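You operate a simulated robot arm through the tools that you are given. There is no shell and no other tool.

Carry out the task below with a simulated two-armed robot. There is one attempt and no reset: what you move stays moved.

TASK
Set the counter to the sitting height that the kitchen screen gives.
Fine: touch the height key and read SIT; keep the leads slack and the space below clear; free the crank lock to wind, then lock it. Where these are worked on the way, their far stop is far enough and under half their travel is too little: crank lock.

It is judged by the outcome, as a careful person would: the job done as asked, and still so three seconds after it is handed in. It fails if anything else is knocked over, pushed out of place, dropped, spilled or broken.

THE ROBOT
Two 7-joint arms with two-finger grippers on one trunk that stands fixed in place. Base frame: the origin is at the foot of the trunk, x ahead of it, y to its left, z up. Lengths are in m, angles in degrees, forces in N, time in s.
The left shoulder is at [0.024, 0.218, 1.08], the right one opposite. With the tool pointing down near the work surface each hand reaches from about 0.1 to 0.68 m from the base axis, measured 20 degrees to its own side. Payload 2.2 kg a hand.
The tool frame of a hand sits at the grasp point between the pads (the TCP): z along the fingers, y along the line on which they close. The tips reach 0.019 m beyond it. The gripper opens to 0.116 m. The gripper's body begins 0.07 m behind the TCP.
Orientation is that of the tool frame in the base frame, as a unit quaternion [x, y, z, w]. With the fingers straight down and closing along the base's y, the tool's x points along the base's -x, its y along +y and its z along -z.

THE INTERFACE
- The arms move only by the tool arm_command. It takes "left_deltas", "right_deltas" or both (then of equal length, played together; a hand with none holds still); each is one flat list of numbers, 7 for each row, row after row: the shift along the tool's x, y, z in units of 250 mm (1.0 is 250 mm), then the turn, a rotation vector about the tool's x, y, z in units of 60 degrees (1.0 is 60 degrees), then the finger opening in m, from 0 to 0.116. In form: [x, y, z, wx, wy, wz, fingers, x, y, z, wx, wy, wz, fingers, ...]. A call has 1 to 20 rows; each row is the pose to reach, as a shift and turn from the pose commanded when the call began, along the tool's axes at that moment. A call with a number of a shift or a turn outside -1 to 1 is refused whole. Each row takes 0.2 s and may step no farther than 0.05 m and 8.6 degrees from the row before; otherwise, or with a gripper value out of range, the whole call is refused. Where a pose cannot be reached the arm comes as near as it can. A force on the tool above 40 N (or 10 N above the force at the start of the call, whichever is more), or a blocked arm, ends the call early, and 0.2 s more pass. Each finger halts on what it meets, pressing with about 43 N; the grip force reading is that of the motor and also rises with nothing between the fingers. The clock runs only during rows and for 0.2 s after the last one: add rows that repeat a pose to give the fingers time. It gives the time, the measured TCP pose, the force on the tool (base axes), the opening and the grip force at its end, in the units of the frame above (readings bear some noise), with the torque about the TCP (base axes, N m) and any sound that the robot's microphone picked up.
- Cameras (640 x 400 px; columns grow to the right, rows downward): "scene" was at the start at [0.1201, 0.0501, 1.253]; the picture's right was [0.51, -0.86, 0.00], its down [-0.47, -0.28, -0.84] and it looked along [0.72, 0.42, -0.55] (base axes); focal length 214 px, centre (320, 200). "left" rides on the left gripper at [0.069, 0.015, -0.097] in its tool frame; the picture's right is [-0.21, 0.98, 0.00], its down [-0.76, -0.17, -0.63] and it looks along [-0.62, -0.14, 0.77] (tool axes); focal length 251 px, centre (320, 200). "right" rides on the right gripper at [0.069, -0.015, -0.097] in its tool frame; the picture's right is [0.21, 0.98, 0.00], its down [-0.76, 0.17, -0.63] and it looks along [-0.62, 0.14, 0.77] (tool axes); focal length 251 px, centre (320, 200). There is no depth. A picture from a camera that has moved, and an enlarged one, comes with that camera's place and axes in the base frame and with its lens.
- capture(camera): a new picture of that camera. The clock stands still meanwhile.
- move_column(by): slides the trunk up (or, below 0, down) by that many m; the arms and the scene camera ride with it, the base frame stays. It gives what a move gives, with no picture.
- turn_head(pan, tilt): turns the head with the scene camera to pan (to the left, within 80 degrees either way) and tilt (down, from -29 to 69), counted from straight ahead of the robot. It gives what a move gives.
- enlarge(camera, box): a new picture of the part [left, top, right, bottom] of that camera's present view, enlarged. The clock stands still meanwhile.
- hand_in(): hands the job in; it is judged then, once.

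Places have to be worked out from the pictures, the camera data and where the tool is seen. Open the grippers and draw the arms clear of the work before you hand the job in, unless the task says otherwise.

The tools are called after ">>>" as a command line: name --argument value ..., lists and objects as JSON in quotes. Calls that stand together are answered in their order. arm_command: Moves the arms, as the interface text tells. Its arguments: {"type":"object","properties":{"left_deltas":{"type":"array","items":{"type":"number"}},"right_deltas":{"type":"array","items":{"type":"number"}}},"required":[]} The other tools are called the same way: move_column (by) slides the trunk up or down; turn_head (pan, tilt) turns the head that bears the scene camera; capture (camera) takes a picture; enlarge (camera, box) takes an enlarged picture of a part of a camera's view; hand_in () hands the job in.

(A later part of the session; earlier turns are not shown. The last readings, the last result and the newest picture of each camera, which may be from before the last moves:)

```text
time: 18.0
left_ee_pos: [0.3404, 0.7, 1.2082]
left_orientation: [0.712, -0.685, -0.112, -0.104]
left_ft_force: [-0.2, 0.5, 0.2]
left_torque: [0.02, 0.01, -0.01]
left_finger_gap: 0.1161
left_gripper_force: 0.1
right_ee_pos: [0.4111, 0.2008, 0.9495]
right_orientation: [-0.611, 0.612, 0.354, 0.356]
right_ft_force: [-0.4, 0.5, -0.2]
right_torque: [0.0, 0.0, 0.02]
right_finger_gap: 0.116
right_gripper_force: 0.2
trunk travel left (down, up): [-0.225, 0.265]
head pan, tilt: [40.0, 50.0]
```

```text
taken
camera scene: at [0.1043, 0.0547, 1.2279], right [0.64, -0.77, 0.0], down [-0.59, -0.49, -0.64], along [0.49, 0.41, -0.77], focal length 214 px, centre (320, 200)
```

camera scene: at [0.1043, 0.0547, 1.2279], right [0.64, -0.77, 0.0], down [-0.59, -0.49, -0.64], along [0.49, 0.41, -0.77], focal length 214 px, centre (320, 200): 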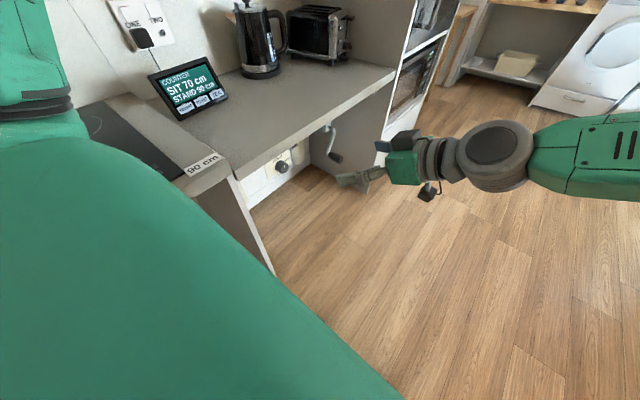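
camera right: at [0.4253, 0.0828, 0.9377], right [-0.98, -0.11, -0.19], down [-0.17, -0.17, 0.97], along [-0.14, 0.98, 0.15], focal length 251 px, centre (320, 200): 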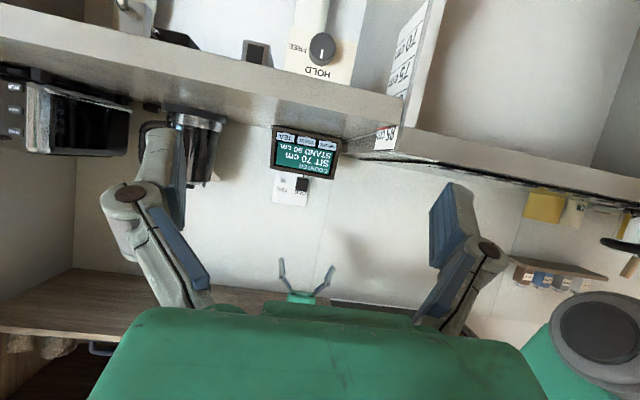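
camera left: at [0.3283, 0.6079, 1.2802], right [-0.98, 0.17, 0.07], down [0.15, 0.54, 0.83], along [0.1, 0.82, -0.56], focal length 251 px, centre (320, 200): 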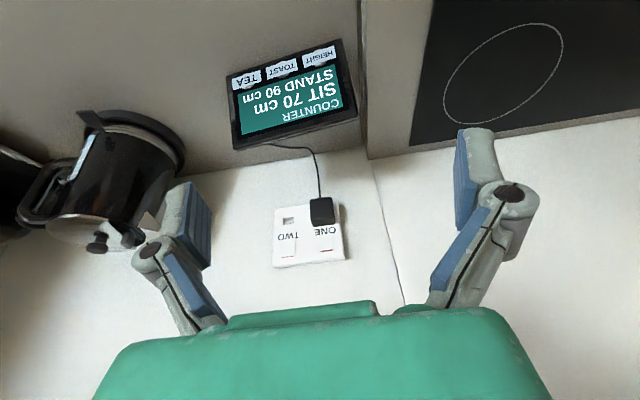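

The right hand works well from this side and the knob appears at about (0.411, 0.45, 0.789), its mark at HOLD. I level the hand to point along +y in front of the knob, 9 cm off, with a narrower opening.

>>> arm_command --right_deltas '[0.04, 0.0, 0.145, 0, -0.083, 0, 0.1, 0.08, 0.001, 0.29, 0, -0.167, 0, 0.09, 0.12, 0.001, 0.434, 0, -0.25, 0, 0.08, 0.16, 0.002, 0.579, 0, -0.333, 0, 0.07, 0.2, 0.003, 0.724, 0, -0.417, 0, 0.07, 0.241, 0.003, 0.869, 0, -0.5, 0, 0.07]'

>>> capture --camera "right"

>>> capture --camera "scene"

```text
time: 19.4
left_ee_pos: [0.3399, 0.7023, 1.2064]
left_orientation: [0.712, -0.686, -0.11, -0.104]
left_ft_force: [-0.6, -0.1, -0.6]
left_torque: [0.01, 0.04, 0.02]
left_finger_gap: 0.116
left_gripper_force: 0.1
right_ee_pos: [0.4181, 0.3554, 0.7863]
right_orientation: [0.502, -0.502, -0.495, -0.501]
right_ft_force: [-0.4, 0.8, 0.3]
right_torque: [0.0, 0.0, 0.0]
right_finger_gap: 0.0699
right_gripper_force: 0.1
trunk travel left (down, up): [-0.225, 0.265]
head pan, tilt: [40.0, 50.0]
```

```text
taken
camera right: at [0.4331, 0.2576, 0.7173], right [-0.98, 0.01, -0.22], down [-0.18, -0.63, 0.76], along [-0.13, 0.78, 0.61], focal length 251 px, centre (320, 200)
```

right: 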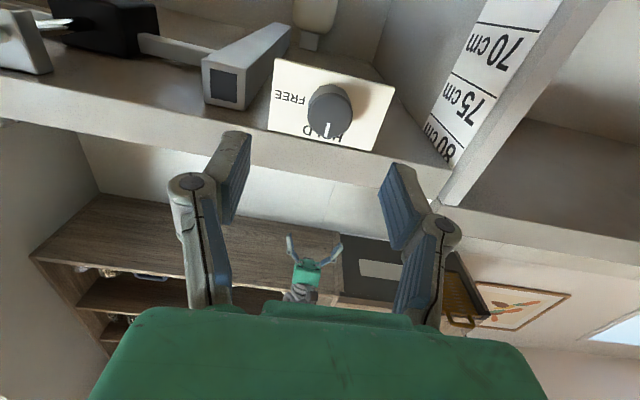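

```text
taken
camera scene: at [0.1022, 0.0586, 1.2279], right [0.64, -0.77, 0.0], down [-0.59, -0.5, -0.64], along [0.49, 0.41, -0.77], focal length 214 px, centre (320, 200)
```

scene: 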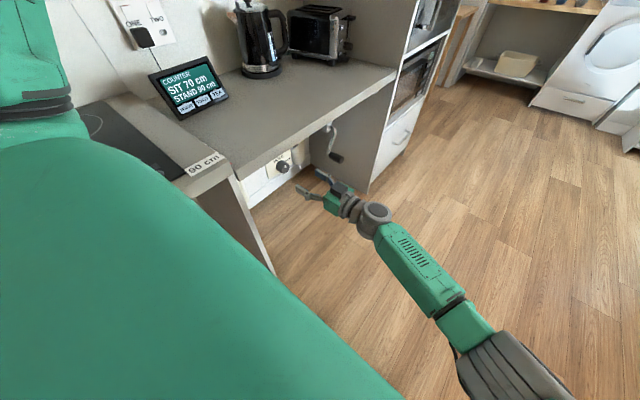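

This gives a clear frontal view of the lock plate and, behind it, the scale. I enlarge both.

>>> enlarge --camera "right" --box '[400, 0, 600, 200]'

>>> enlarge --camera "right" --box '[250, 40, 410, 160]'

>>> enlarge --camera "right" --box '[0, 0, 300, 180]'

```text
2.00 times, centred on (500, 100) of right
camera zoom: at [0.4331, 0.2576, 0.7173], right [-0.98, 0.01, -0.22], down [-0.18, -0.63, 0.76], along [-0.13, 0.78, 0.61], focal length 503 px, centre (-40, 400)
```

zoom: 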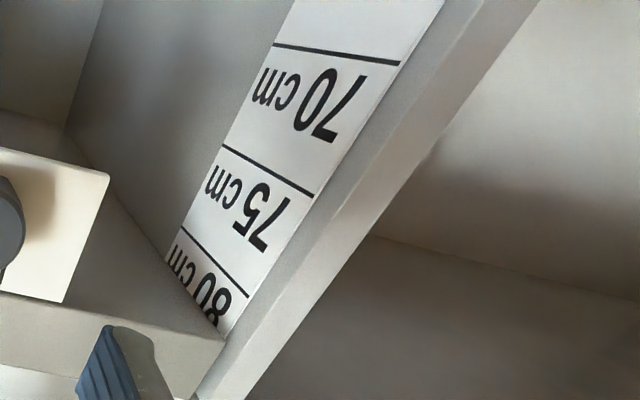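

```text
3.33 times, centred on (330, 100) of right
camera zoom: at [0.4331, 0.2576, 0.7173], right [-0.98, 0.01, -0.22], down [-0.18, -0.63, 0.76], along [-0.13, 0.78, 0.61], focal length 838 px, centre (287, 533)
```

zoom: 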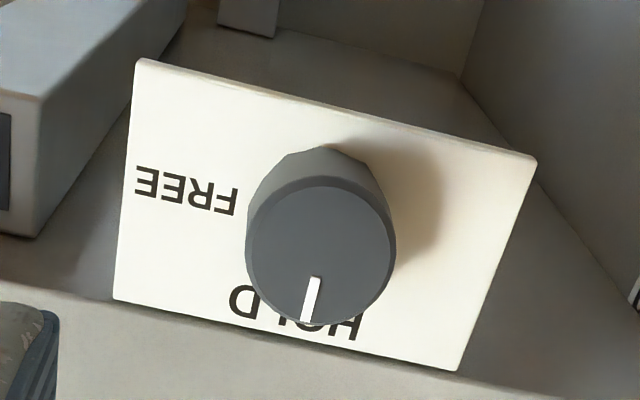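

```text
2.13 times, centred on (150, 90) of right
camera zoom: at [0.4331, 0.2576, 0.7173], right [-0.98, 0.01, -0.22], down [-0.18, -0.63, 0.76], along [-0.13, 0.78, 0.61], focal length 536 px, centre (683, 435)
```

zoom: 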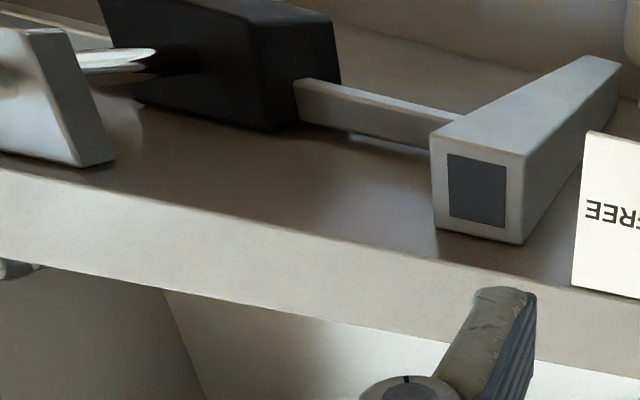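

Tick lines lie just below their labels: the 70 line is at z≈0.70 and the counter top is now ≈0.86. The knob face is at about (0.411, 0.455, 0.787), radius ~18 mm, some 8 mm to the −x side of the hand; I centre the hand and pre-roll it −45° so the quarter turn stays in range.

>>> arm_command --right_deltas '[0, 0.016, 0, 0, 0, -0.125, 0.07, 0, 0.032, 0, 0, 0, -0.25, 0.07, 0, 0.032, 0, 0, 0, -0.375, 0.07, 0, 0.032, 0, 0, 0, -0.5, 0.07, 0, 0.032, 0, 0, 0, -0.625, 0.07, 0, 0.032, 0, 0, 0, -0.75, 0.07]'

>>> capture --camera "right"

```text
time: 20.8
left_ee_pos: [0.3392, 0.7008, 1.2089]
left_orientation: [0.712, -0.685, -0.111, -0.105]
left_ft_force: [0.5, 0.3, 0.1]
left_torque: [-0.02, -0.01, 0.02]
left_finger_gap: 0.1162
left_gripper_force: 0.0
right_ee_pos: [0.4039, 0.358, 0.7887]
right_orientation: [0.655, -0.269, -0.267, -0.654]
right_ft_force: [1.0, -0.1, -0.3]
right_torque: [-0.02, -0.02, -0.01]
right_finger_gap: 0.0701
right_gripper_force: 0.0
trunk travel left (down, up): [-0.225, 0.265]
head pan, tilt: [40.0, 50.0]
```

```text
taken
camera right: at [0.4636, 0.2611, 0.7515], right [-0.53, 0.0, -0.85], down [-0.66, -0.63, 0.41], along [-0.53, 0.78, 0.34], focal length 251 px, centre (320, 200)
```

right: 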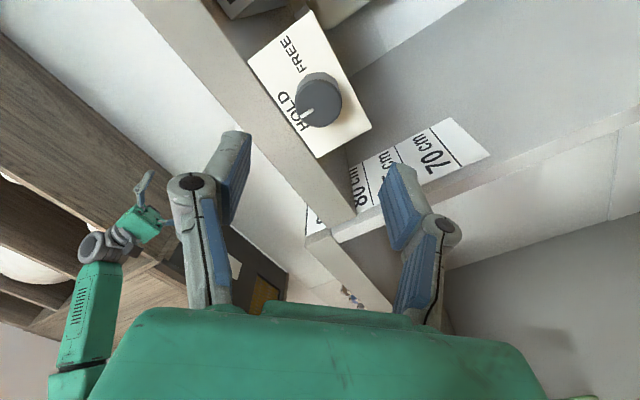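

The roll succeeded. I enlarge to check the knob's alignment with the tool axis (which should cross the knob face near column 320, row 113).

>>> enlarge --camera "right" --box '[240, 20, 400, 170]'

```text
2.67 times, centred on (320, 95) of right
camera zoom: at [0.4636, 0.2611, 0.7515], right [-0.53, 0.0, -0.85], down [-0.66, -0.63, 0.41], along [-0.53, 0.78, 0.34], focal length 670 px, centre (320, 480)
```

zoom: 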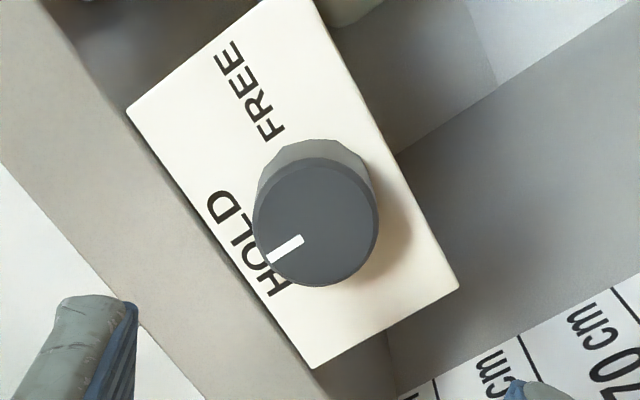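

The knob is centred to about 1 mm in the closing direction and within a few mm across. I advance 9.4 cm so the pads straddle it, tips stopping short of the plate.

>>> arm_command --right_deltas '[0.01, 0, 0.15, 0, 0, 0, 0.07, 0.016, 0, 0.28, 0, 0, 0, 0.07, 0.016, 0, 0.376, 0, 0, 0, 0.07]'

>>> capture --camera "right"

>>> enlarge --camera "scene" --box '[220, 110, 380, 210]'

```text
time: 21.8
left_ee_pos: [0.3337, 0.6961, 1.2115]
left_orientation: [0.712, -0.685, -0.11, -0.108]
left_ft_force: [-1.7, -0.6, -0.1]
left_torque: [0.03, -0.03, 0.02]
left_finger_gap: 0.116
left_gripper_force: 0.0
right_ee_pos: [0.4104, 0.3733, 0.7786]
right_orientation: [0.659, -0.286, -0.25, -0.649]
right_ft_force: [-0.6, -0.7, 0.0]
right_torque: [-0.01, 0.04, -0.02]
right_finger_gap: 0.0698
right_gripper_force: 0.0
right hand out of reach, approached as far as the arm can: row 1, 2, 3
trunk travel left (down, up): [-0.225, 0.265]
head pan, tilt: [40.0, 50.0]
stopped in row 3 (right hand): the arm was blocked; the commanded pose is now the measured one
```

```text
taken
camera right: at [0.4662, 0.2733, 0.7445], right [-0.53, -0.01, -0.85], down [-0.68, -0.59, 0.43], along [-0.5, 0.81, 0.31], focal length 251 px, centre (320, 200)
```

right: 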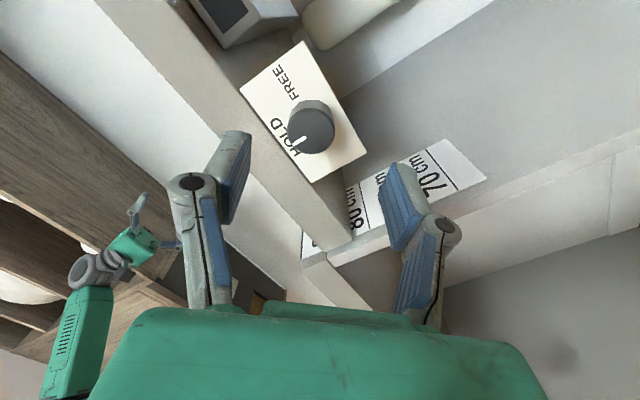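

```text
4.00 times, centred on (300, 160) of scene
camera zoom: at [0.102, 0.0568, 1.228], right [0.64, -0.77, 0.0], down [-0.59, -0.5, -0.64], along [0.49, 0.41, -0.77], focal length 858 px, centre (400, 360)
```

zoom: 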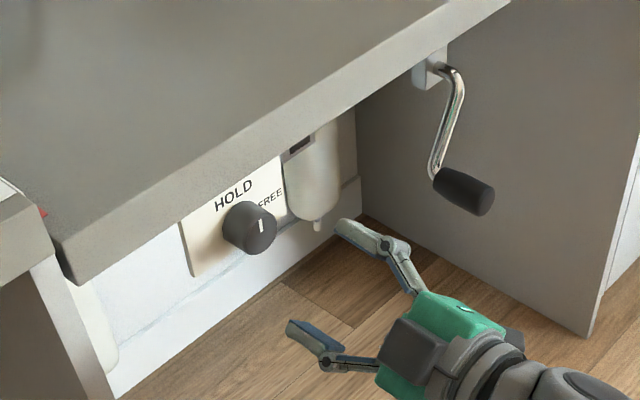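

The right arm hit its reach limit about 8 cm short of the knob. Lowering the trunk would bring it within reach, but first I check where the left elbow is relative to the counter.

>>> turn_head --pan 80 --tilt 25

>>> capture --camera "scene"

>>> capture --camera "left"

```text
time: 22.8
left_ee_pos: [0.3362, 0.6962, 1.2123]
left_orientation: [0.712, -0.685, -0.111, -0.106]
left_ft_force: [-0.4, -0.7, -0.3]
left_torque: [-0.01, 0.0, 0.01]
left_finger_gap: 0.116
left_gripper_force: 0.1
right_ee_pos: [0.413, 0.374, 0.7791]
right_orientation: [0.659, -0.287, -0.25, -0.649]
right_ft_force: [1.1, -0.5, -0.2]
right_torque: [0.01, 0.0, -0.02]
right_finger_gap: 0.0699
right_gripper_force: 0.1
trunk travel left (down, up): [-0.225, 0.265]
head pan, tilt: [80.0, 25.0]
```

```text
taken
camera scene: at [0.0595, 0.0971, 1.2655], right [0.98, -0.17, 0.0], down [-0.08, -0.42, -0.9], along [0.16, 0.89, -0.43], focal length 214 px, centre (320, 200)
```

scene: 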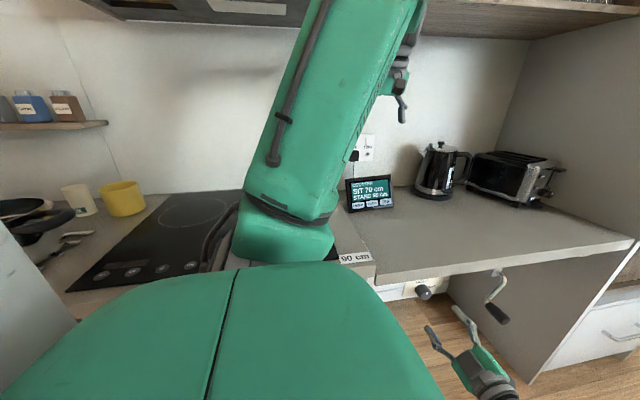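

```text
taken
camera left: at [0.3253, 0.6006, 1.2839], right [-0.98, 0.17, 0.07], down [0.15, 0.53, 0.83], along [0.1, 0.83, -0.55], focal length 251 px, centre (320, 200)
```

left: 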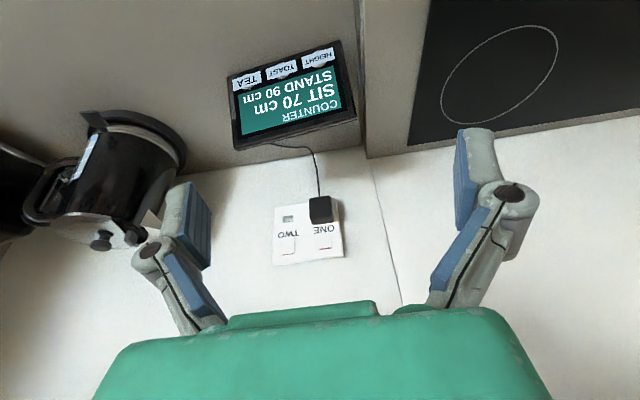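

The left elbow hangs over the hob side at about z≈1.0, so the trunk must not go down yet. I first draw the right hand back from the counter, keeping its orientation.

>>> arm_command --right_deltas '[0, 0, -0.18, 0, 0, 0, 0.07, 0, 0, -0.36, 0, 0, 0, 0.07, 0, 0, -0.54, 0, 0, 0, 0.07, 0, 0, -0.72, 0, 0, 0, 0.07, 0, 0, -0.9, 0, 0, 0, 0.07]'

>>> capture --camera "right"

```text
time: 24.0
left_ee_pos: [0.3363, 0.6954, 1.2127]
left_orientation: [0.712, -0.685, -0.111, -0.107]
left_ft_force: [0.0, -0.5, -0.8]
left_torque: [0.0, 0.02, -0.03]
left_finger_gap: 0.116
left_gripper_force: 0.1
right_ee_pos: [0.4022, 0.1463, 0.7866]
right_orientation: [0.658, -0.286, -0.251, -0.649]
right_ft_force: [-0.5, -0.5, 0.9]
right_torque: [-0.05, -0.03, -0.01]
right_finger_gap: 0.0701
right_gripper_force: 0.0
trunk travel left (down, up): [-0.225, 0.265]
head pan, tilt: [80.0, 25.0]
```

```text
taken
camera right: at [0.4576, 0.0466, 0.7523], right [-0.53, 0.0, -0.85], down [-0.68, -0.59, 0.43], along [-0.5, 0.81, 0.31], focal length 251 px, centre (320, 200)
```

right: 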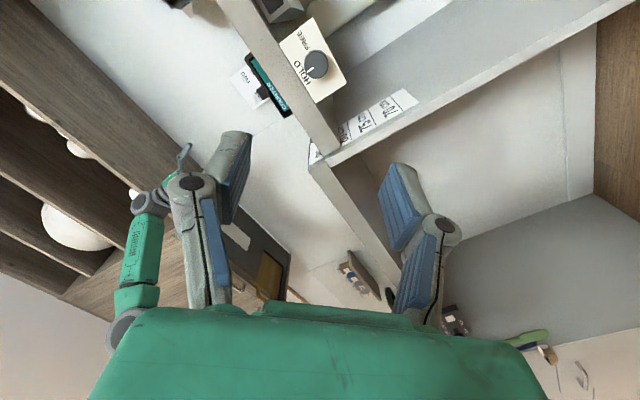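

Now I bring the left hand back from over the counter to the front (about x 0.45, y 0.45), levelling it to point straight down.

>>> arm_command --left_deltas '[0.133, -0.06, -0.042, 0, 0.044, 0, 0.116, 0.266, -0.12, -0.085, 0, 0.089, 0, 0.116, 0.4, -0.18, -0.127, 0, 0.133, 0, 0.116, 0.532, -0.24, -0.17, 0, 0.177, 0, 0.116, 0.665, -0.3, -0.212, 0, 0.221, 0, 0.116, 0.798, -0.36, -0.255, 0, 0.266, 0, 0.116, 0.931, -0.418, -0.297, 0, 0.31, 0, 0.116]'

>>> capture --camera "scene"

>>> capture --camera "left"

```text
time: 25.6
left_ee_pos: [0.4526, 0.4533, 1.2082]
left_orientation: [0.721, -0.693, 0.006, 0.006]
left_ft_force: [-0.6, 0.0, -0.2]
left_torque: [-0.02, 0.0, 0.01]
left_finger_gap: 0.116
left_gripper_force: 0.0
right_ee_pos: [0.4043, 0.1482, 0.786]
right_orientation: [0.659, -0.287, -0.25, -0.649]
right_ft_force: [0.6, 0.2, -0.1]
right_torque: [0.01, -0.03, -0.01]
right_finger_gap: 0.0699
right_gripper_force: 0.1
trunk travel left (down, up): [-0.225, 0.265]
head pan, tilt: [80.0, 25.0]
```

```text
taken
camera scene: at [0.0601, 0.0931, 1.2658], right [0.98, -0.17, 0.0], down [-0.08, -0.42, -0.91], along [0.16, 0.89, -0.42], focal length 214 px, centre (320, 200)
```

scene: 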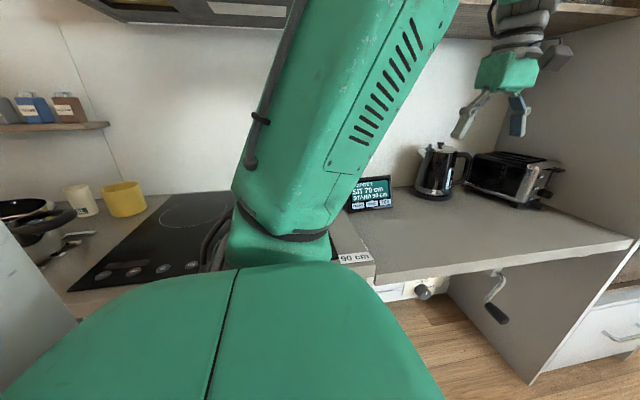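

```text
taken
camera left: at [0.4398, 0.3864, 1.3074], right [-0.98, 0.18, 0.0], down [0.14, 0.77, 0.62], along [0.11, 0.61, -0.78], focal length 251 px, centre (320, 200)
```

left: 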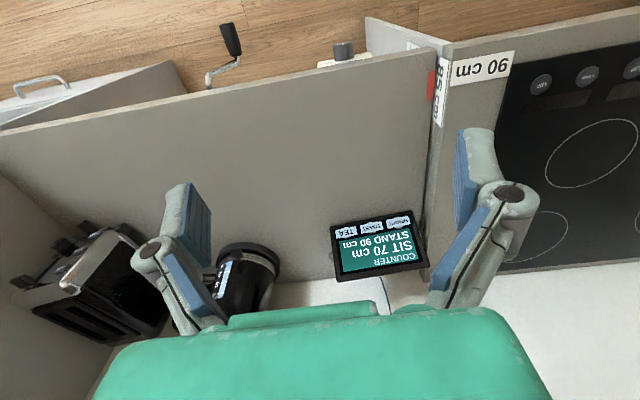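

The left elbow stays over the hob. I move the left hand forward, outward and lower (toward x 0.58, y 0.33, z 1.0) to see whether the elbow comes clear of the counter.

>>> arm_command --left_deltas '[0.081, -0.083, 0.133, 0, 0, 0, 0.116, 0.163, -0.167, 0.267, 0, 0, 0, 0.116, 0.244, -0.25, 0.4, 0, 0, 0, 0.116, 0.325, -0.333, 0.533, 0, 0, 0, 0.116, 0.407, -0.417, 0.667, 0, 0, 0, 0.116, 0.488, -0.5, 0.8, 0, 0, 0, 0.116]'

>>> turn_head --pan 55 --tilt 45

>>> capture --camera "scene"

>>> capture --camera "left"

```text
time: 27.0
left_ee_pos: [0.5787, 0.3348, 1.0108]
left_orientation: [0.721, -0.693, 0.005, 0.006]
left_ft_force: [0.0, 0.3, 0.4]
left_torque: [-0.03, 0.03, -0.02]
left_finger_gap: 0.1159
left_gripper_force: 0.0
right_ee_pos: [0.4045, 0.1478, 0.7851]
right_orientation: [0.659, -0.287, -0.25, -0.649]
right_ft_force: [1.0, 0.0, 0.4]
right_torque: [0.05, 0.02, 0.04]
right_finger_gap: 0.0699
right_gripper_force: 0.1
trunk travel left (down, up): [-0.225, 0.265]
head pan, tilt: [80.0, 25.0]
```

```text
time: 27.9
left_ee_pos: [0.5759, 0.3359, 1.013]
left_orientation: [0.72, -0.693, 0.005, 0.006]
left_ft_force: [0.5, -0.5, -0.1]
left_torque: [0.02, 0.0, 0.0]
left_finger_gap: 0.1161
left_gripper_force: 0.2
right_ee_pos: [0.4028, 0.1483, 0.7859]
right_orientation: [0.66, -0.286, -0.249, -0.649]
right_ft_force: [-0.2, -0.7, -0.5]
right_torque: [-0.03, 0.01, 0.04]
right_finger_gap: 0.0702
right_gripper_force: 0.0
trunk travel left (down, up): [-0.225, 0.265]
head pan, tilt: [55.0, 45.0]
```

```text
taken
camera scene: at [0.0912, 0.0694, 1.2351], right [0.82, -0.57, 0.0], down [-0.41, -0.58, -0.71], along [0.4, 0.58, -0.71], focal length 214 px, centre (320, 200)
```

scene: 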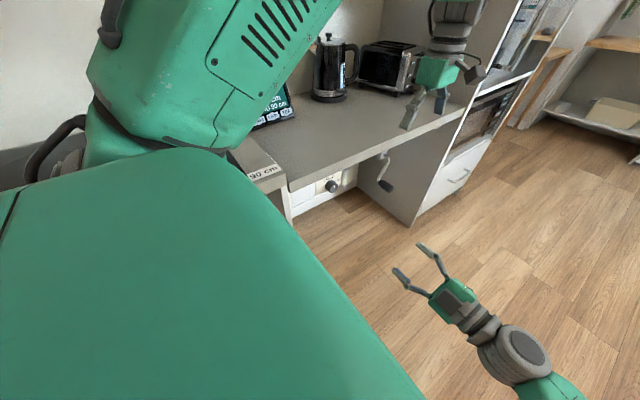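

```text
taken
camera left: at [0.5652, 0.2678, 1.111], right [-0.98, 0.18, 0.0], down [0.14, 0.77, 0.62], along [0.11, 0.61, -0.78], focal length 251 px, centre (320, 200)
```

left: 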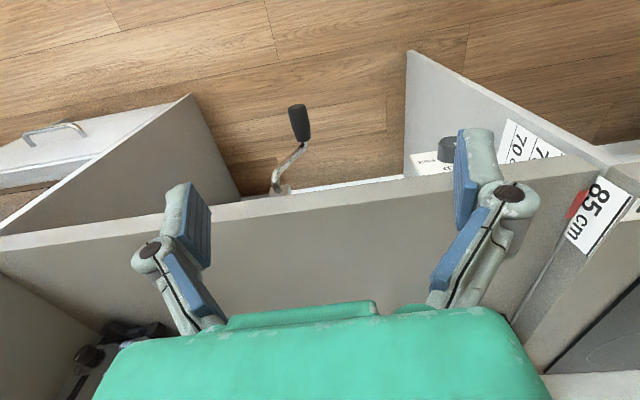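

The elbow is still out to the left (about (0.09, 0.5, 1.05)). Stretching the arm forward should draw it in: I tip the left hand 40° toward +x while moving it forward and away from the counter.

>>> arm_command --left_deltas '[0.08, -0.08, 0, 0.133, 0, 0, 0.116, 0.16, -0.16, 0, 0.267, 0, 0, 0.116, 0.24, -0.24, 0, 0.4, 0, 0, 0.116, 0.32, -0.32, 0, 0.533, 0, 0, 0.116, 0.4, -0.4, 0, 0.667, 0, 0, 0.116]'

>>> capture --camera "scene"

>>> capture --camera "left"

```text
time: 29.1
left_ee_pos: [0.6836, 0.2389, 1.0124]
left_orientation: [0.679, -0.65, 0.242, -0.242]
left_ft_force: [-0.9, -0.9, 0.8]
left_torque: [0.01, 0.03, 0.02]
left_finger_gap: 0.1158
left_gripper_force: 0.1
right_ee_pos: [0.4035, 0.1486, 0.7859]
right_orientation: [0.659, -0.286, -0.251, -0.649]
right_ft_force: [0.7, 0.7, 0.4]
right_torque: [0.0, 0.01, -0.01]
right_finger_gap: 0.0701
right_gripper_force: 0.0
trunk travel left (down, up): [-0.225, 0.265]
head pan, tilt: [55.0, 45.0]
```

```text
taken
camera scene: at [0.0916, 0.0682, 1.2351], right [0.82, -0.57, 0.0], down [-0.41, -0.58, -0.71], along [0.4, 0.58, -0.71], focal length 214 px, centre (320, 200)
```

scene: 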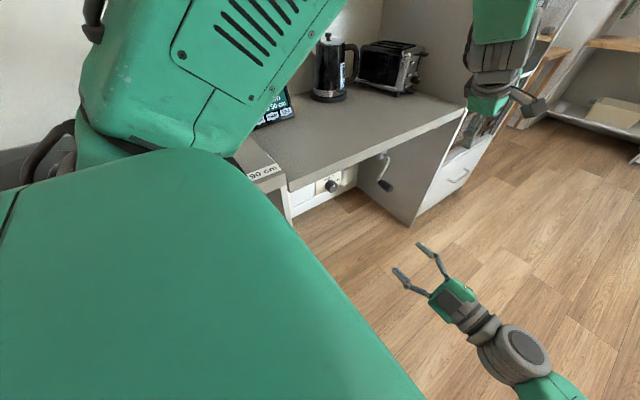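

```text
taken
camera left: at [0.6128, 0.168, 1.0787], right [-0.76, 0.18, -0.63], down [-0.31, 0.75, 0.58], along [0.58, 0.63, -0.52], focal length 251 px, centre (320, 200)
```

left: 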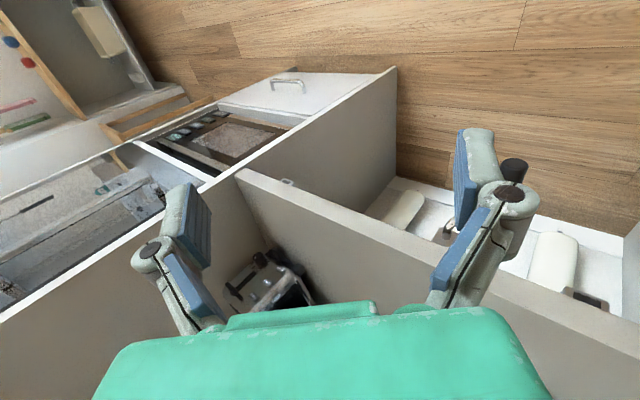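

The elbow sits just above the hob counter, so I will raise the left hand high to lift the elbow before lowering the trunk for the right hand's reach.

>>> arm_command --left_deltas '[-0.041, -0.045, -0.155, 0, 0, 0, 0.116, -0.081, -0.089, -0.31, 0, 0, 0, 0.116, -0.122, -0.134, -0.465, 0, 0, 0, 0.116, -0.163, -0.179, -0.62, 0, 0, 0, 0.116, -0.203, -0.223, -0.774, 0, 0, 0, 0.116, -0.244, -0.268, -0.929, 0, 0, 0, 0.116]'

>>> turn_head --pan 80 --tilt 35

>>> capture --camera "scene"

>>> capture --camera "right"

```text
time: 30.5
left_ee_pos: [0.58, 0.3015, 1.2331]
left_orientation: [0.681, -0.648, 0.244, -0.237]
left_ft_force: [0.2, 0.3, 0.2]
left_torque: [-0.03, 0.01, 0.0]
left_finger_gap: 0.1161
left_gripper_force: 0.2
right_ee_pos: [0.4019, 0.1481, 0.787]
right_orientation: [0.659, -0.286, -0.25, -0.649]
right_ft_force: [-0.3, -0.3, -0.3]
right_torque: [0.02, -0.02, 0.03]
right_finger_gap: 0.0699
right_gripper_force: 0.0
trunk travel left (down, up): [-0.225, 0.265]
head pan, tilt: [55.0, 45.0]
```

```text
time: 31.4
left_ee_pos: [0.5815, 0.2998, 1.2345]
left_orientation: [0.679, -0.65, 0.243, -0.24]
left_ft_force: [-0.1, -0.2, 0.1]
left_torque: [0.01, 0.01, 0.01]
left_finger_gap: 0.116
left_gripper_force: 0.1
right_ee_pos: [0.4016, 0.1472, 0.7867]
right_orientation: [0.659, -0.287, -0.249, -0.649]
right_ft_force: [1.2, 0.2, 0.0]
right_torque: [0.0, 0.01, 0.02]
right_finger_gap: 0.07
right_gripper_force: 0.1
trunk travel left (down, up): [-0.225, 0.265]
head pan, tilt: [80.0, 35.0]
```

```text
taken
camera scene: at [0.0661, 0.0852, 1.2448], right [0.96, -0.26, 0.0], down [-0.17, -0.6, -0.78], along [0.2, 0.76, -0.62], focal length 214 px, centre (320, 200)
```

scene: 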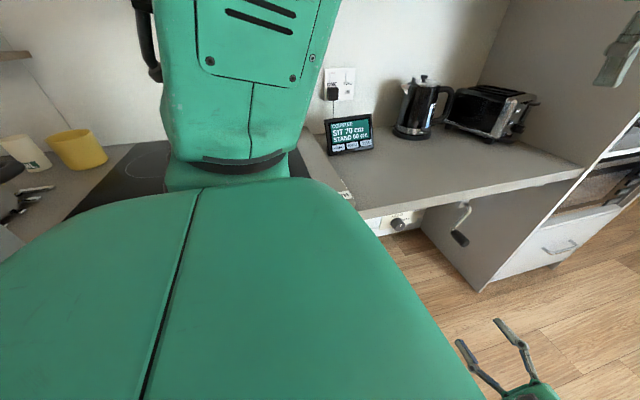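

```text
taken
camera right: at [0.4585, 0.0477, 0.752], right [-0.53, -0.01, -0.85], down [-0.68, -0.59, 0.43], along [-0.5, 0.81, 0.31], focal length 251 px, centre (320, 200)
```

right: 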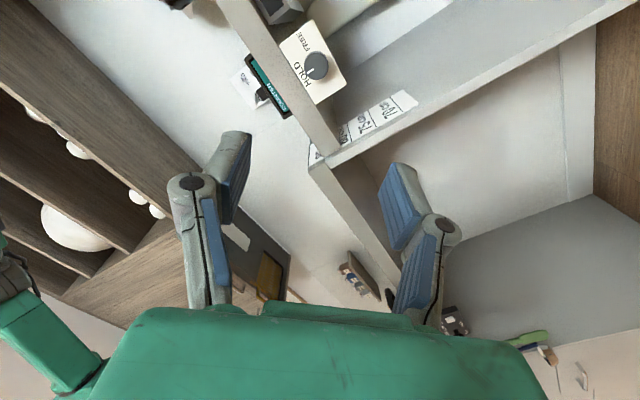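

Triangulating the left elbow ring from two earlier views puts it at about (0.11, 0.31, 1.15), well in front of and above the counter, so lowering the trunk is safe. I lower it by 0.16 m.

>>> move_column --by -0.16

>>> turn_head --pan 50 --tilt 30

>>> capture --camera "scene"

>>> capture --camera "right"

```text
time: 33.2
left_ee_pos: [0.5809, 0.3005, 1.0745]
left_orientation: [0.679, -0.65, 0.243, -0.241]
left_ft_force: [0.6, -0.5, 0.5]
left_torque: [0.0, -0.01, -0.02]
left_finger_gap: 0.116
left_gripper_force: 0.0
right_ee_pos: [0.4025, 0.1484, 0.6258]
right_orientation: [0.659, -0.287, -0.25, -0.649]
right_ft_force: [0.5, -0.5, 0.0]
right_torque: [0.0, -0.02, 0.02]
right_finger_gap: 0.0698
right_gripper_force: 0.1
trunk travel left (down, up): [-0.065, 0.425]
head pan, tilt: [80.0, 35.0]
```

```text
time: 34.2
left_ee_pos: [0.5806, 0.3005, 1.0728]
left_orientation: [0.679, -0.65, 0.242, -0.24]
left_ft_force: [0.6, -0.1, 0.5]
left_torque: [0.02, -0.04, -0.03]
left_finger_gap: 0.1159
left_gripper_force: 0.1
right_ee_pos: [0.404, 0.1472, 0.6252]
right_orientation: [0.659, -0.286, -0.25, -0.649]
right_ft_force: [0.3, 0.6, 0.3]
right_torque: [-0.05, -0.02, -0.02]
right_finger_gap: 0.0702
right_gripper_force: 0.1
trunk travel left (down, up): [-0.065, 0.425]
head pan, tilt: [50.0, 30.0]
```

```text
taken
camera scene: at [0.0704, 0.0849, 1.0871], right [0.95, -0.32, 0.0], down [-0.19, -0.57, -0.8], along [0.25, 0.76, -0.6], focal length 214 px, centre (320, 200)
```

scene: 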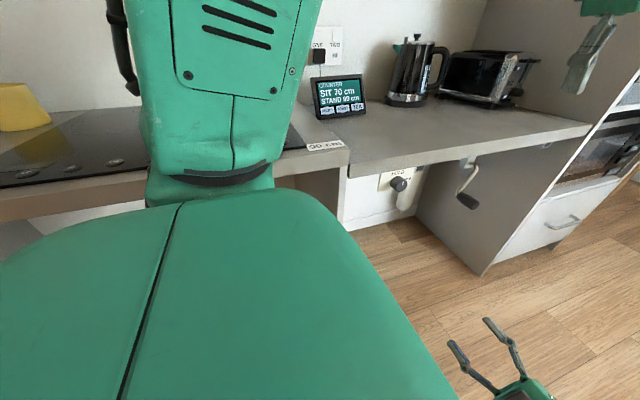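

```text
taken
camera right: at [0.4583, 0.0478, 0.592], right [-0.53, -0.01, -0.85], down [-0.68, -0.59, 0.43], along [-0.5, 0.81, 0.31], focal length 251 px, centre (320, 200)
```

right: 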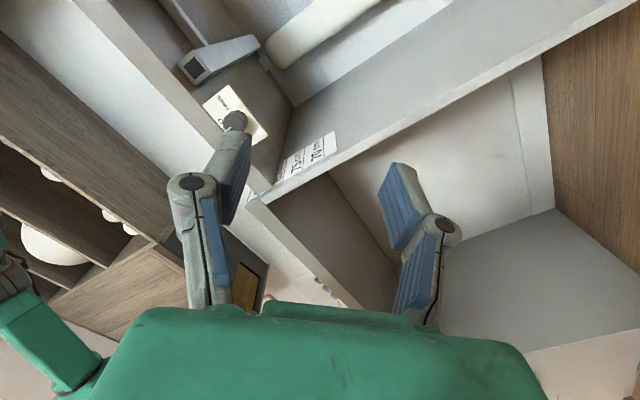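

The knob should now be within reach. I raise the right hand back to the knob's height and hover about 9 cm in front, squaring it to the plate.

>>> arm_command --right_deltas '[-0.08, -0.078, 0.138, -0.001, -0.008, 0, 0.07, -0.16, -0.157, 0.276, -0.002, -0.017, 0, 0.07, -0.24, -0.235, 0.414, -0.003, -0.025, 0, 0.07, -0.32, -0.313, 0.551, -0.004, -0.034, 0, 0.07, -0.4, -0.392, 0.689, -0.005, -0.042, 0, 0.07, -0.48, -0.47, 0.827, -0.0065, -0.051, 0, 0.07]'

>>> capture --camera "right"

>>> capture --camera "scene"

```text
time: 35.6
left_ee_pos: [0.5809, 0.3033, 1.0732]
left_orientation: [0.68, -0.648, 0.244, -0.24]
left_ft_force: [0.0, -0.1, 0.2]
left_torque: [0.02, -0.02, 0.03]
left_finger_gap: 0.1162
left_gripper_force: 0.2
right_ee_pos: [0.41, 0.3623, 0.7879]
right_orientation: [0.655, -0.268, -0.268, -0.653]
right_ft_force: [-0.3, 1.3, -0.2]
right_torque: [0.01, -0.02, 0.01]
right_finger_gap: 0.0698
right_gripper_force: 0.1
trunk travel left (down, up): [-0.065, 0.425]
head pan, tilt: [50.0, 30.0]
```

```text
taken
camera right: at [0.4687, 0.2654, 0.7507], right [-0.53, 0.0, -0.85], down [-0.66, -0.63, 0.41], along [-0.54, 0.78, 0.34], focal length 251 px, centre (320, 200)
```

right: 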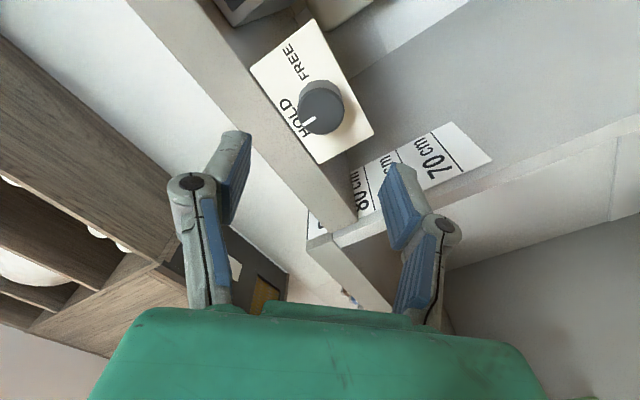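

```text
taken
camera scene: at [0.0706, 0.0884, 1.0873], right [0.95, -0.32, 0.0], down [-0.19, -0.57, -0.8], along [0.25, 0.76, -0.6], focal length 214 px, centre (320, 200)
```

scene: 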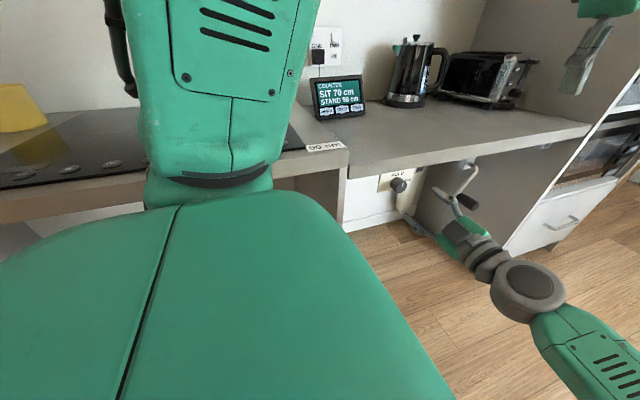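

The hand is square to the plate now; I enlarge the knob to fine-tune the alignment before advancing.

>>> enlarge --camera "right" --box '[240, 20, 400, 170]'

```text
2.67 times, centred on (320, 95) of right
camera zoom: at [0.4687, 0.2654, 0.7507], right [-0.53, 0.0, -0.85], down [-0.66, -0.63, 0.41], along [-0.54, 0.78, 0.34], focal length 670 px, centre (320, 480)
```

zoom: 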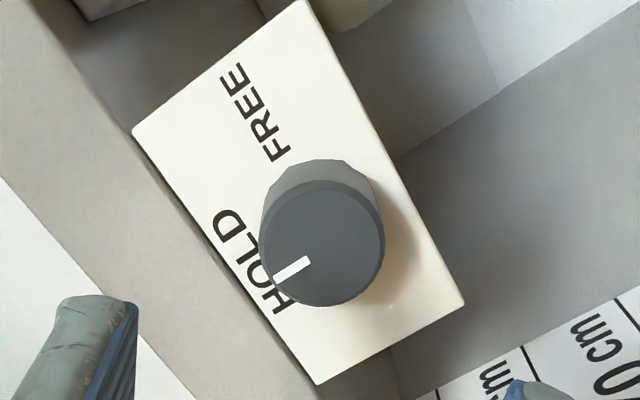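

Knob centre is within about 3 mm of the tool axis. I advance 9 cm so the pads straddle it.

>>> arm_command --right_deltas '[0.004, 0, 0.14, 0, 0, 0, 0.07, 0.008, 0, 0.27, 0, 0, 0, 0.07, 0.008, 0, 0.33, 0, 0, 0, 0.07, 0.008, 0, 0.36, 0, 0, 0, 0.07]'

>>> capture --camera "right"

```text
time: 36.6
left_ee_pos: [0.5817, 0.3012, 1.0742]
left_orientation: [0.68, -0.649, 0.243, -0.238]
left_ft_force: [0.1, 0.6, 0.7]
left_torque: [0.03, -0.02, 0.02]
left_finger_gap: 0.1159
left_gripper_force: 0.1
right_ee_pos: [0.4101, 0.418, 0.7882]
right_orientation: [-0.654, 0.267, 0.27, 0.654]
right_ft_force: [0.8, -0.5, -0.1]
right_torque: [0.03, -0.02, 0.03]
right_finger_gap: 0.0697
right_gripper_force: 0.0
right hand out of reach, approached as far as the arm can: row 2, 3, 4
trunk travel left (down, up): [-0.065, 0.425]
head pan, tilt: [50.0, 30.0]
```

```text
taken
camera right: at [0.4689, 0.3217, 0.7505], right [-0.53, 0.0, -0.85], down [-0.65, -0.63, 0.41], along [-0.54, 0.77, 0.34], focal length 251 px, centre (320, 200)
```

right: 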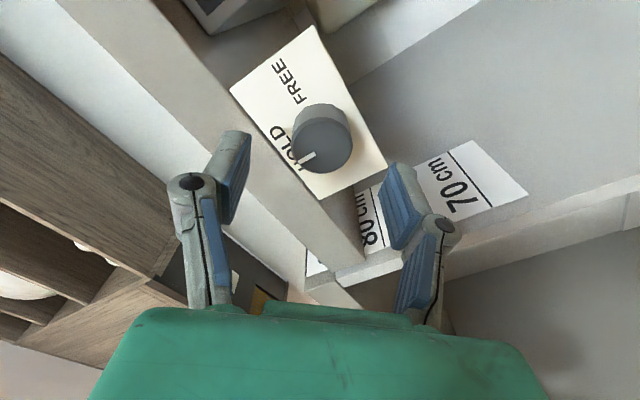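

Even lowered, the right arm stops 3–4 cm short, so the left arm will have to work the lock and the crank. I draw the right hand back and roll it so its camera can watch the counter front from the right.

>>> arm_command --right_deltas '[0.0, 0.0, -0.16, 0, 0, 0, 0.08, 0.05, -0.05, -0.33, 0, 0, -0.125, 0.09, 0.1, -0.1, -0.5, 0, 0, -0.25, 0.1, 0.16, -0.16, -0.66, 0, 0, -0.375, 0.116, 0.22, -0.22, -0.82, 0, 0, -0.5, 0.116, 0.28, -0.28, -0.98, 0, 0, -0.625, 0.116, 0.28, -0.28, -0.98, 0, 0, -0.75, 0.116]'

>>> turn_head --pan 45 --tilt 40

>>> capture --camera "right"

>>> capture --camera "scene"

```text
time: 38.2
left_ee_pos: [0.5816, 0.3015, 1.0735]
left_orientation: [0.68, -0.65, 0.243, -0.239]
left_ft_force: [-0.4, -0.4, 0.0]
left_torque: [0.0, 0.0, 0.0]
left_finger_gap: 0.1161
left_gripper_force: 0.0
right_ee_pos: [0.5073, 0.1727, 0.787]
right_orientation: [-0.707, -0.003, -0.001, 0.708]
right_ft_force: [0.2, 0.0, -0.6]
right_torque: [0.02, -0.03, 0.04]
right_finger_gap: 0.1159
right_gripper_force: 0.0
trunk travel left (down, up): [-0.065, 0.425]
head pan, tilt: [50.0, 30.0]
```

```text
time: 38.9
left_ee_pos: [0.5818, 0.3021, 1.0731]
left_orientation: [0.679, -0.65, 0.243, -0.24]
left_ft_force: [0.4, -0.1, 0.2]
left_torque: [-0.01, 0.01, 0.0]
left_finger_gap: 0.1158
left_gripper_force: 0.1
right_ee_pos: [0.5069, 0.173, 0.7874]
right_orientation: [0.707, 0.002, 0.003, -0.707]
right_ft_force: [-0.1, -0.8, 0.8]
right_torque: [0.0, -0.01, 0.0]
right_finger_gap: 0.1161
right_gripper_force: 0.0
trunk travel left (down, up): [-0.065, 0.425]
head pan, tilt: [45.0, 40.0]
```

```text
taken
camera right: at [0.576, 0.0772, 0.802], right [0.22, 0.0, -0.98], down [-0.76, -0.63, -0.17], along [-0.62, 0.77, -0.14], focal length 251 px, centre (320, 200)
```

right: 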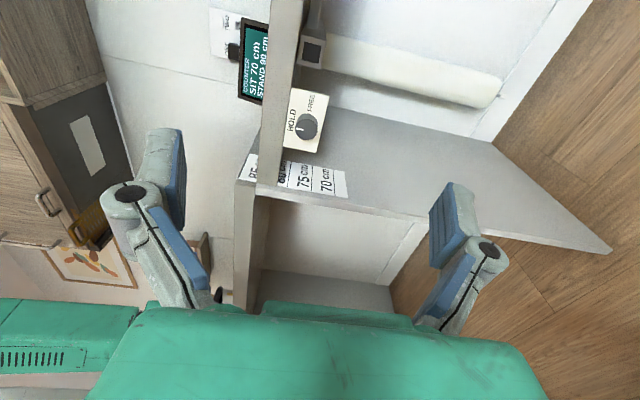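

```text
taken
camera scene: at [0.0723, 0.0852, 1.0878], right [0.94, -0.33, 0.0], down [-0.2, -0.56, -0.8], along [0.26, 0.76, -0.6], focal length 214 px, centre (320, 200)
```

scene: 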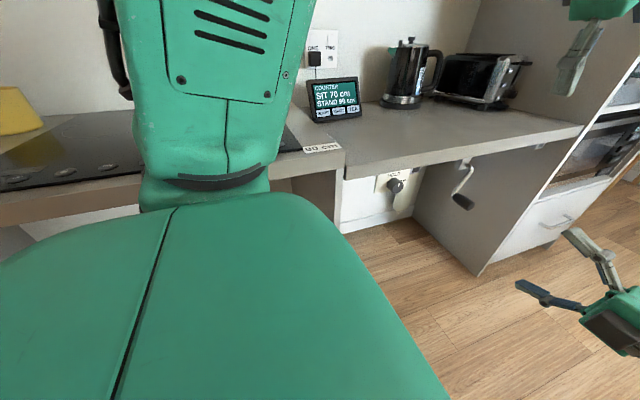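

The head seems held at about pan 70 by the raised left arm; that will free when the arm comes down. I move the right hand further away to the right so the left hand has room in front of the knob.

>>> arm_command --right_deltas '[0.08, 0, -0.147, 0, 0, 0, 0.116, 0.16, 0, -0.293, 0, 0, 0, 0.116, 0.24, 0, -0.44, 0, 0, 0, 0.116, 0.32, 0, -0.587, 0, 0, 0, 0.116, 0.4, 0, -0.733, 0, 0, 0, 0.116, 0.48, 0, -0.88, 0, 0, 0, 0.116]'

>>> capture --camera "right"

```text
time: 40.3
left_ee_pos: [0.5815, 0.2989, 1.0722]
left_orientation: [0.68, -0.65, 0.241, -0.24]
left_ft_force: [0.1, -0.6, 0.0]
left_torque: [0.02, -0.01, -0.01]
left_finger_gap: 0.1158
left_gripper_force: 0.1
right_ee_pos: [0.6293, -0.0474, 0.7869]
right_orientation: [-0.706, -0.004, -0.003, 0.708]
right_ft_force: [-0.6, -0.5, 0.0]
right_torque: [0.02, 0.01, -0.01]
right_finger_gap: 0.1159
right_gripper_force: 0.0
trunk travel left (down, up): [-0.065, 0.425]
head pan, tilt: [45.0, 40.0]
```

```text
taken
camera right: at [0.6976, -0.1442, 0.803], right [0.22, 0.0, -0.98], down [-0.75, -0.63, -0.17], along [-0.62, 0.77, -0.14], focal length 251 px, centre (320, 200)
```

right: 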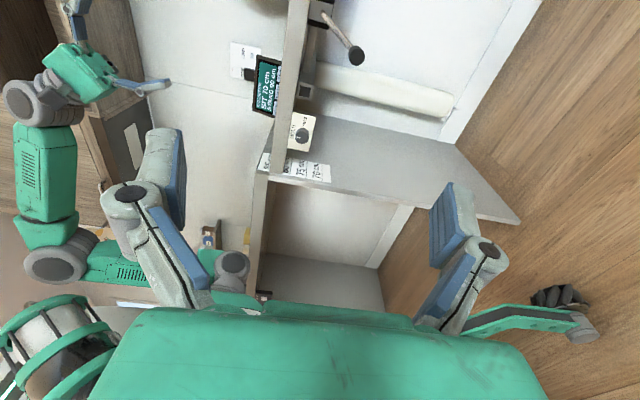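

Now the whole left arm is visible: its elbow is high and inboard, well clear of everything. I raise the trunk back by 0.16 m, then bring the left hand to point down in front of the knob region.

>>> move_column --by 0.16

>>> arm_command --left_deltas '[0, 0, 0, -0.133, 0, 0, 0.116, 0, 0, 0, -0.267, 0, 0, 0.116, 0, 0, 0, -0.4, 0, 0, 0.116, 0, 0, 0, -0.533, 0, 0, 0.116, 0, 0, 0, -0.667, 0, 0, 0.116]'

>>> capture --camera "right"

```text
time: 42.1
left_ee_pos: [0.5805, 0.3004, 1.2339]
left_orientation: [0.68, -0.65, 0.242, -0.239]
left_ft_force: [-0.3, -0.1, -0.1]
left_torque: [-0.01, 0.01, -0.01]
left_finger_gap: 0.1157
left_gripper_force: 0.1
right_ee_pos: [0.6285, -0.0464, 0.9467]
right_orientation: [-0.707, -0.002, -0.002, 0.707]
right_ft_force: [0.0, 0.2, -0.3]
right_torque: [0.0, -0.03, 0.0]
right_finger_gap: 0.1159
right_gripper_force: 0.1
trunk travel left (down, up): [-0.225, 0.265]
head pan, tilt: [45.0, 40.0]
```

```text
time: 43.4
left_ee_pos: [0.5835, 0.3002, 1.2341]
left_orientation: [0.72, -0.694, 0.004, 0.007]
left_ft_force: [0.1, 0.5, -0.2]
left_torque: [-0.01, 0.04, 0.0]
left_finger_gap: 0.1159
left_gripper_force: 0.0
right_ee_pos: [0.6304, -0.0457, 0.9467]
right_orientation: [0.708, 0.003, 0.001, -0.707]
right_ft_force: [0.7, 1.3, 0.0]
right_torque: [0.02, -0.02, 0.01]
right_finger_gap: 0.1157
right_gripper_force: 0.0
trunk travel left (down, up): [-0.225, 0.265]
head pan, tilt: [45.0, 40.0]
```

```text
taken
camera right: at [0.699, -0.1426, 0.9626], right [0.22, 0.0, -0.98], down [-0.75, -0.63, -0.17], along [-0.62, 0.77, -0.14], focal length 251 px, centre (320, 200)
```

right: 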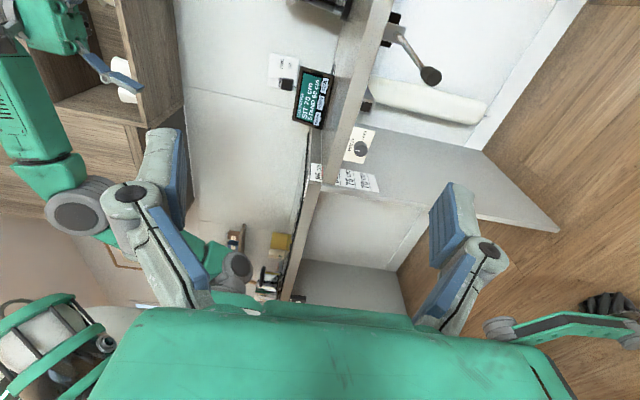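

I lower the left hand to about (0.45, 0.22, 0.98), still pointing down.

>>> arm_command --left_deltas '[0.05, 0.089, 0.167, 0, 0, 0, 0.1, 0.1, 0.177, 0.333, 0, 0, 0, 0.09, 0.15, 0.266, 0.5, 0, 0, 0, 0.08, 0.2, 0.355, 0.667, 0, 0, 0, 0.07, 0.25, 0.443, 0.833, 0, 0, 0, 0.07, 0.3, 0.532, 1.0, 0, 0, 0, 0.07]'

>>> capture --camera "left"

>>> capture --camera "right"

```text
time: 44.8
left_ee_pos: [0.4542, 0.2189, 0.9852]
left_orientation: [0.73, -0.683, 0.025, 0.033]
left_ft_force: [0.5, 0.1, 0.3]
left_torque: [0.01, -0.02, -0.02]
left_finger_gap: 0.0696
left_gripper_force: 0.0
right_ee_pos: [0.6304, -0.0489, 0.9478]
right_orientation: [-0.706, -0.003, -0.003, 0.708]
right_ft_force: [-0.8, -0.3, -0.9]
right_torque: [-0.01, 0.02, 0.01]
right_finger_gap: 0.116
right_gripper_force: 0.1
trunk travel left (down, up): [-0.225, 0.265]
head pan, tilt: [45.0, 40.0]
```

```text
taken
camera left: at [0.4448, 0.1564, 1.0887], right [-0.99, 0.15, 0.0], down [0.12, 0.82, 0.57], along [0.09, 0.56, -0.82], focal length 251 px, centre (320, 200)
```

left: 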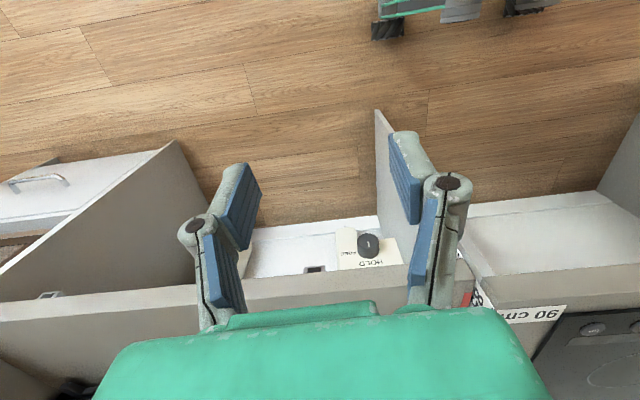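

```text
taken
camera right: at [0.6978, -0.1444, 0.9633], right [0.22, 0.0, -0.98], down [-0.75, -0.63, -0.17], along [-0.62, 0.77, -0.14], focal length 251 px, centre (320, 200)
```

right: 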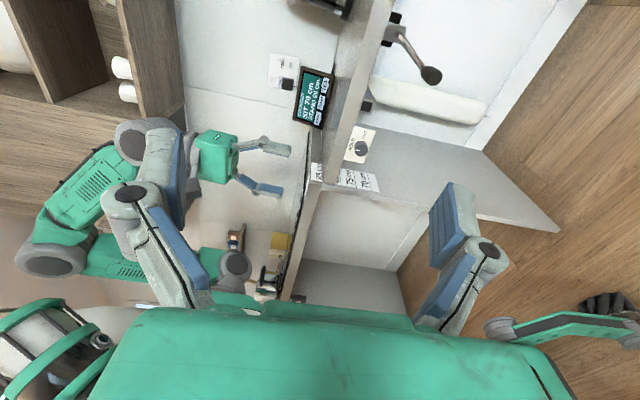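

The left hand points down in front of the counter. I now pitch it 60° toward +y while lowering it slightly.

>>> arm_command --left_deltas '[-0.019, 0.013, 0.039, 0, -0.125, 0, 0.07, -0.038, 0.027, 0.077, 0, -0.25, 0, 0.07, -0.058, 0.04, 0.116, 0, -0.375, 0, 0.07, -0.077, 0.054, 0.155, 0, -0.5, 0, 0.07, -0.096, 0.067, 0.194, 0, -0.625, 0, 0.07, -0.115, 0.081, 0.232, 0, -0.75, 0, 0.07, -0.135, 0.094, 0.271, 0, -0.875, 0, 0.07, -0.154, 0.108, 0.31, 0, -1.0, 0, 0.07]'

>>> capture --camera "left"

>>> capture --camera "right"

```text
time: 45.3
left_ee_pos: [0.4457, 0.2293, 0.9778]
left_orientation: [0.739, -0.673, -0.016, -0.002]
left_ft_force: [0.7, 0.2, 0.6]
left_torque: [0.0, -0.03, -0.03]
left_finger_gap: 0.0701
left_gripper_force: 0.0
right_ee_pos: [0.6255, -0.0477, 0.9504]
right_orientation: [-0.706, -0.005, -0.004, 0.708]
right_ft_force: [0.5, -0.2, -1.1]
right_torque: [-0.04, 0.0, -0.01]
right_finger_gap: 0.1161
right_gripper_force: 0.0
trunk travel left (down, up): [-0.225, 0.265]
head pan, tilt: [45.0, 40.0]
stopped in row 2 (left hand): the arm was blocked; the commanded pose is now the measured one
```

```text
taken
camera left: at [0.4385, 0.1572, 1.074], right [-0.99, 0.12, 0.02], down [0.11, 0.75, 0.65], along [0.06, 0.65, -0.76], focal length 251 px, centre (320, 200)
```

left: 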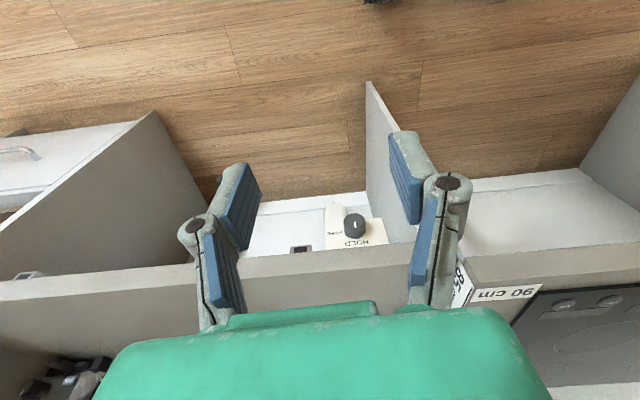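

```text
taken
camera right: at [0.6932, -0.1437, 0.9664], right [0.23, 0.0, -0.97], down [-0.75, -0.63, -0.18], along [-0.62, 0.77, -0.14], focal length 251 px, centre (320, 200)
```

right: 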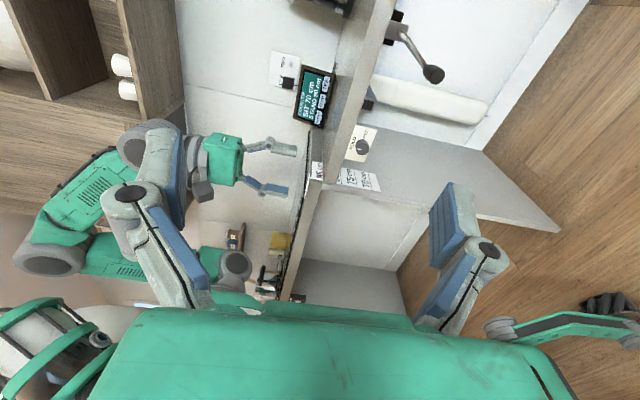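

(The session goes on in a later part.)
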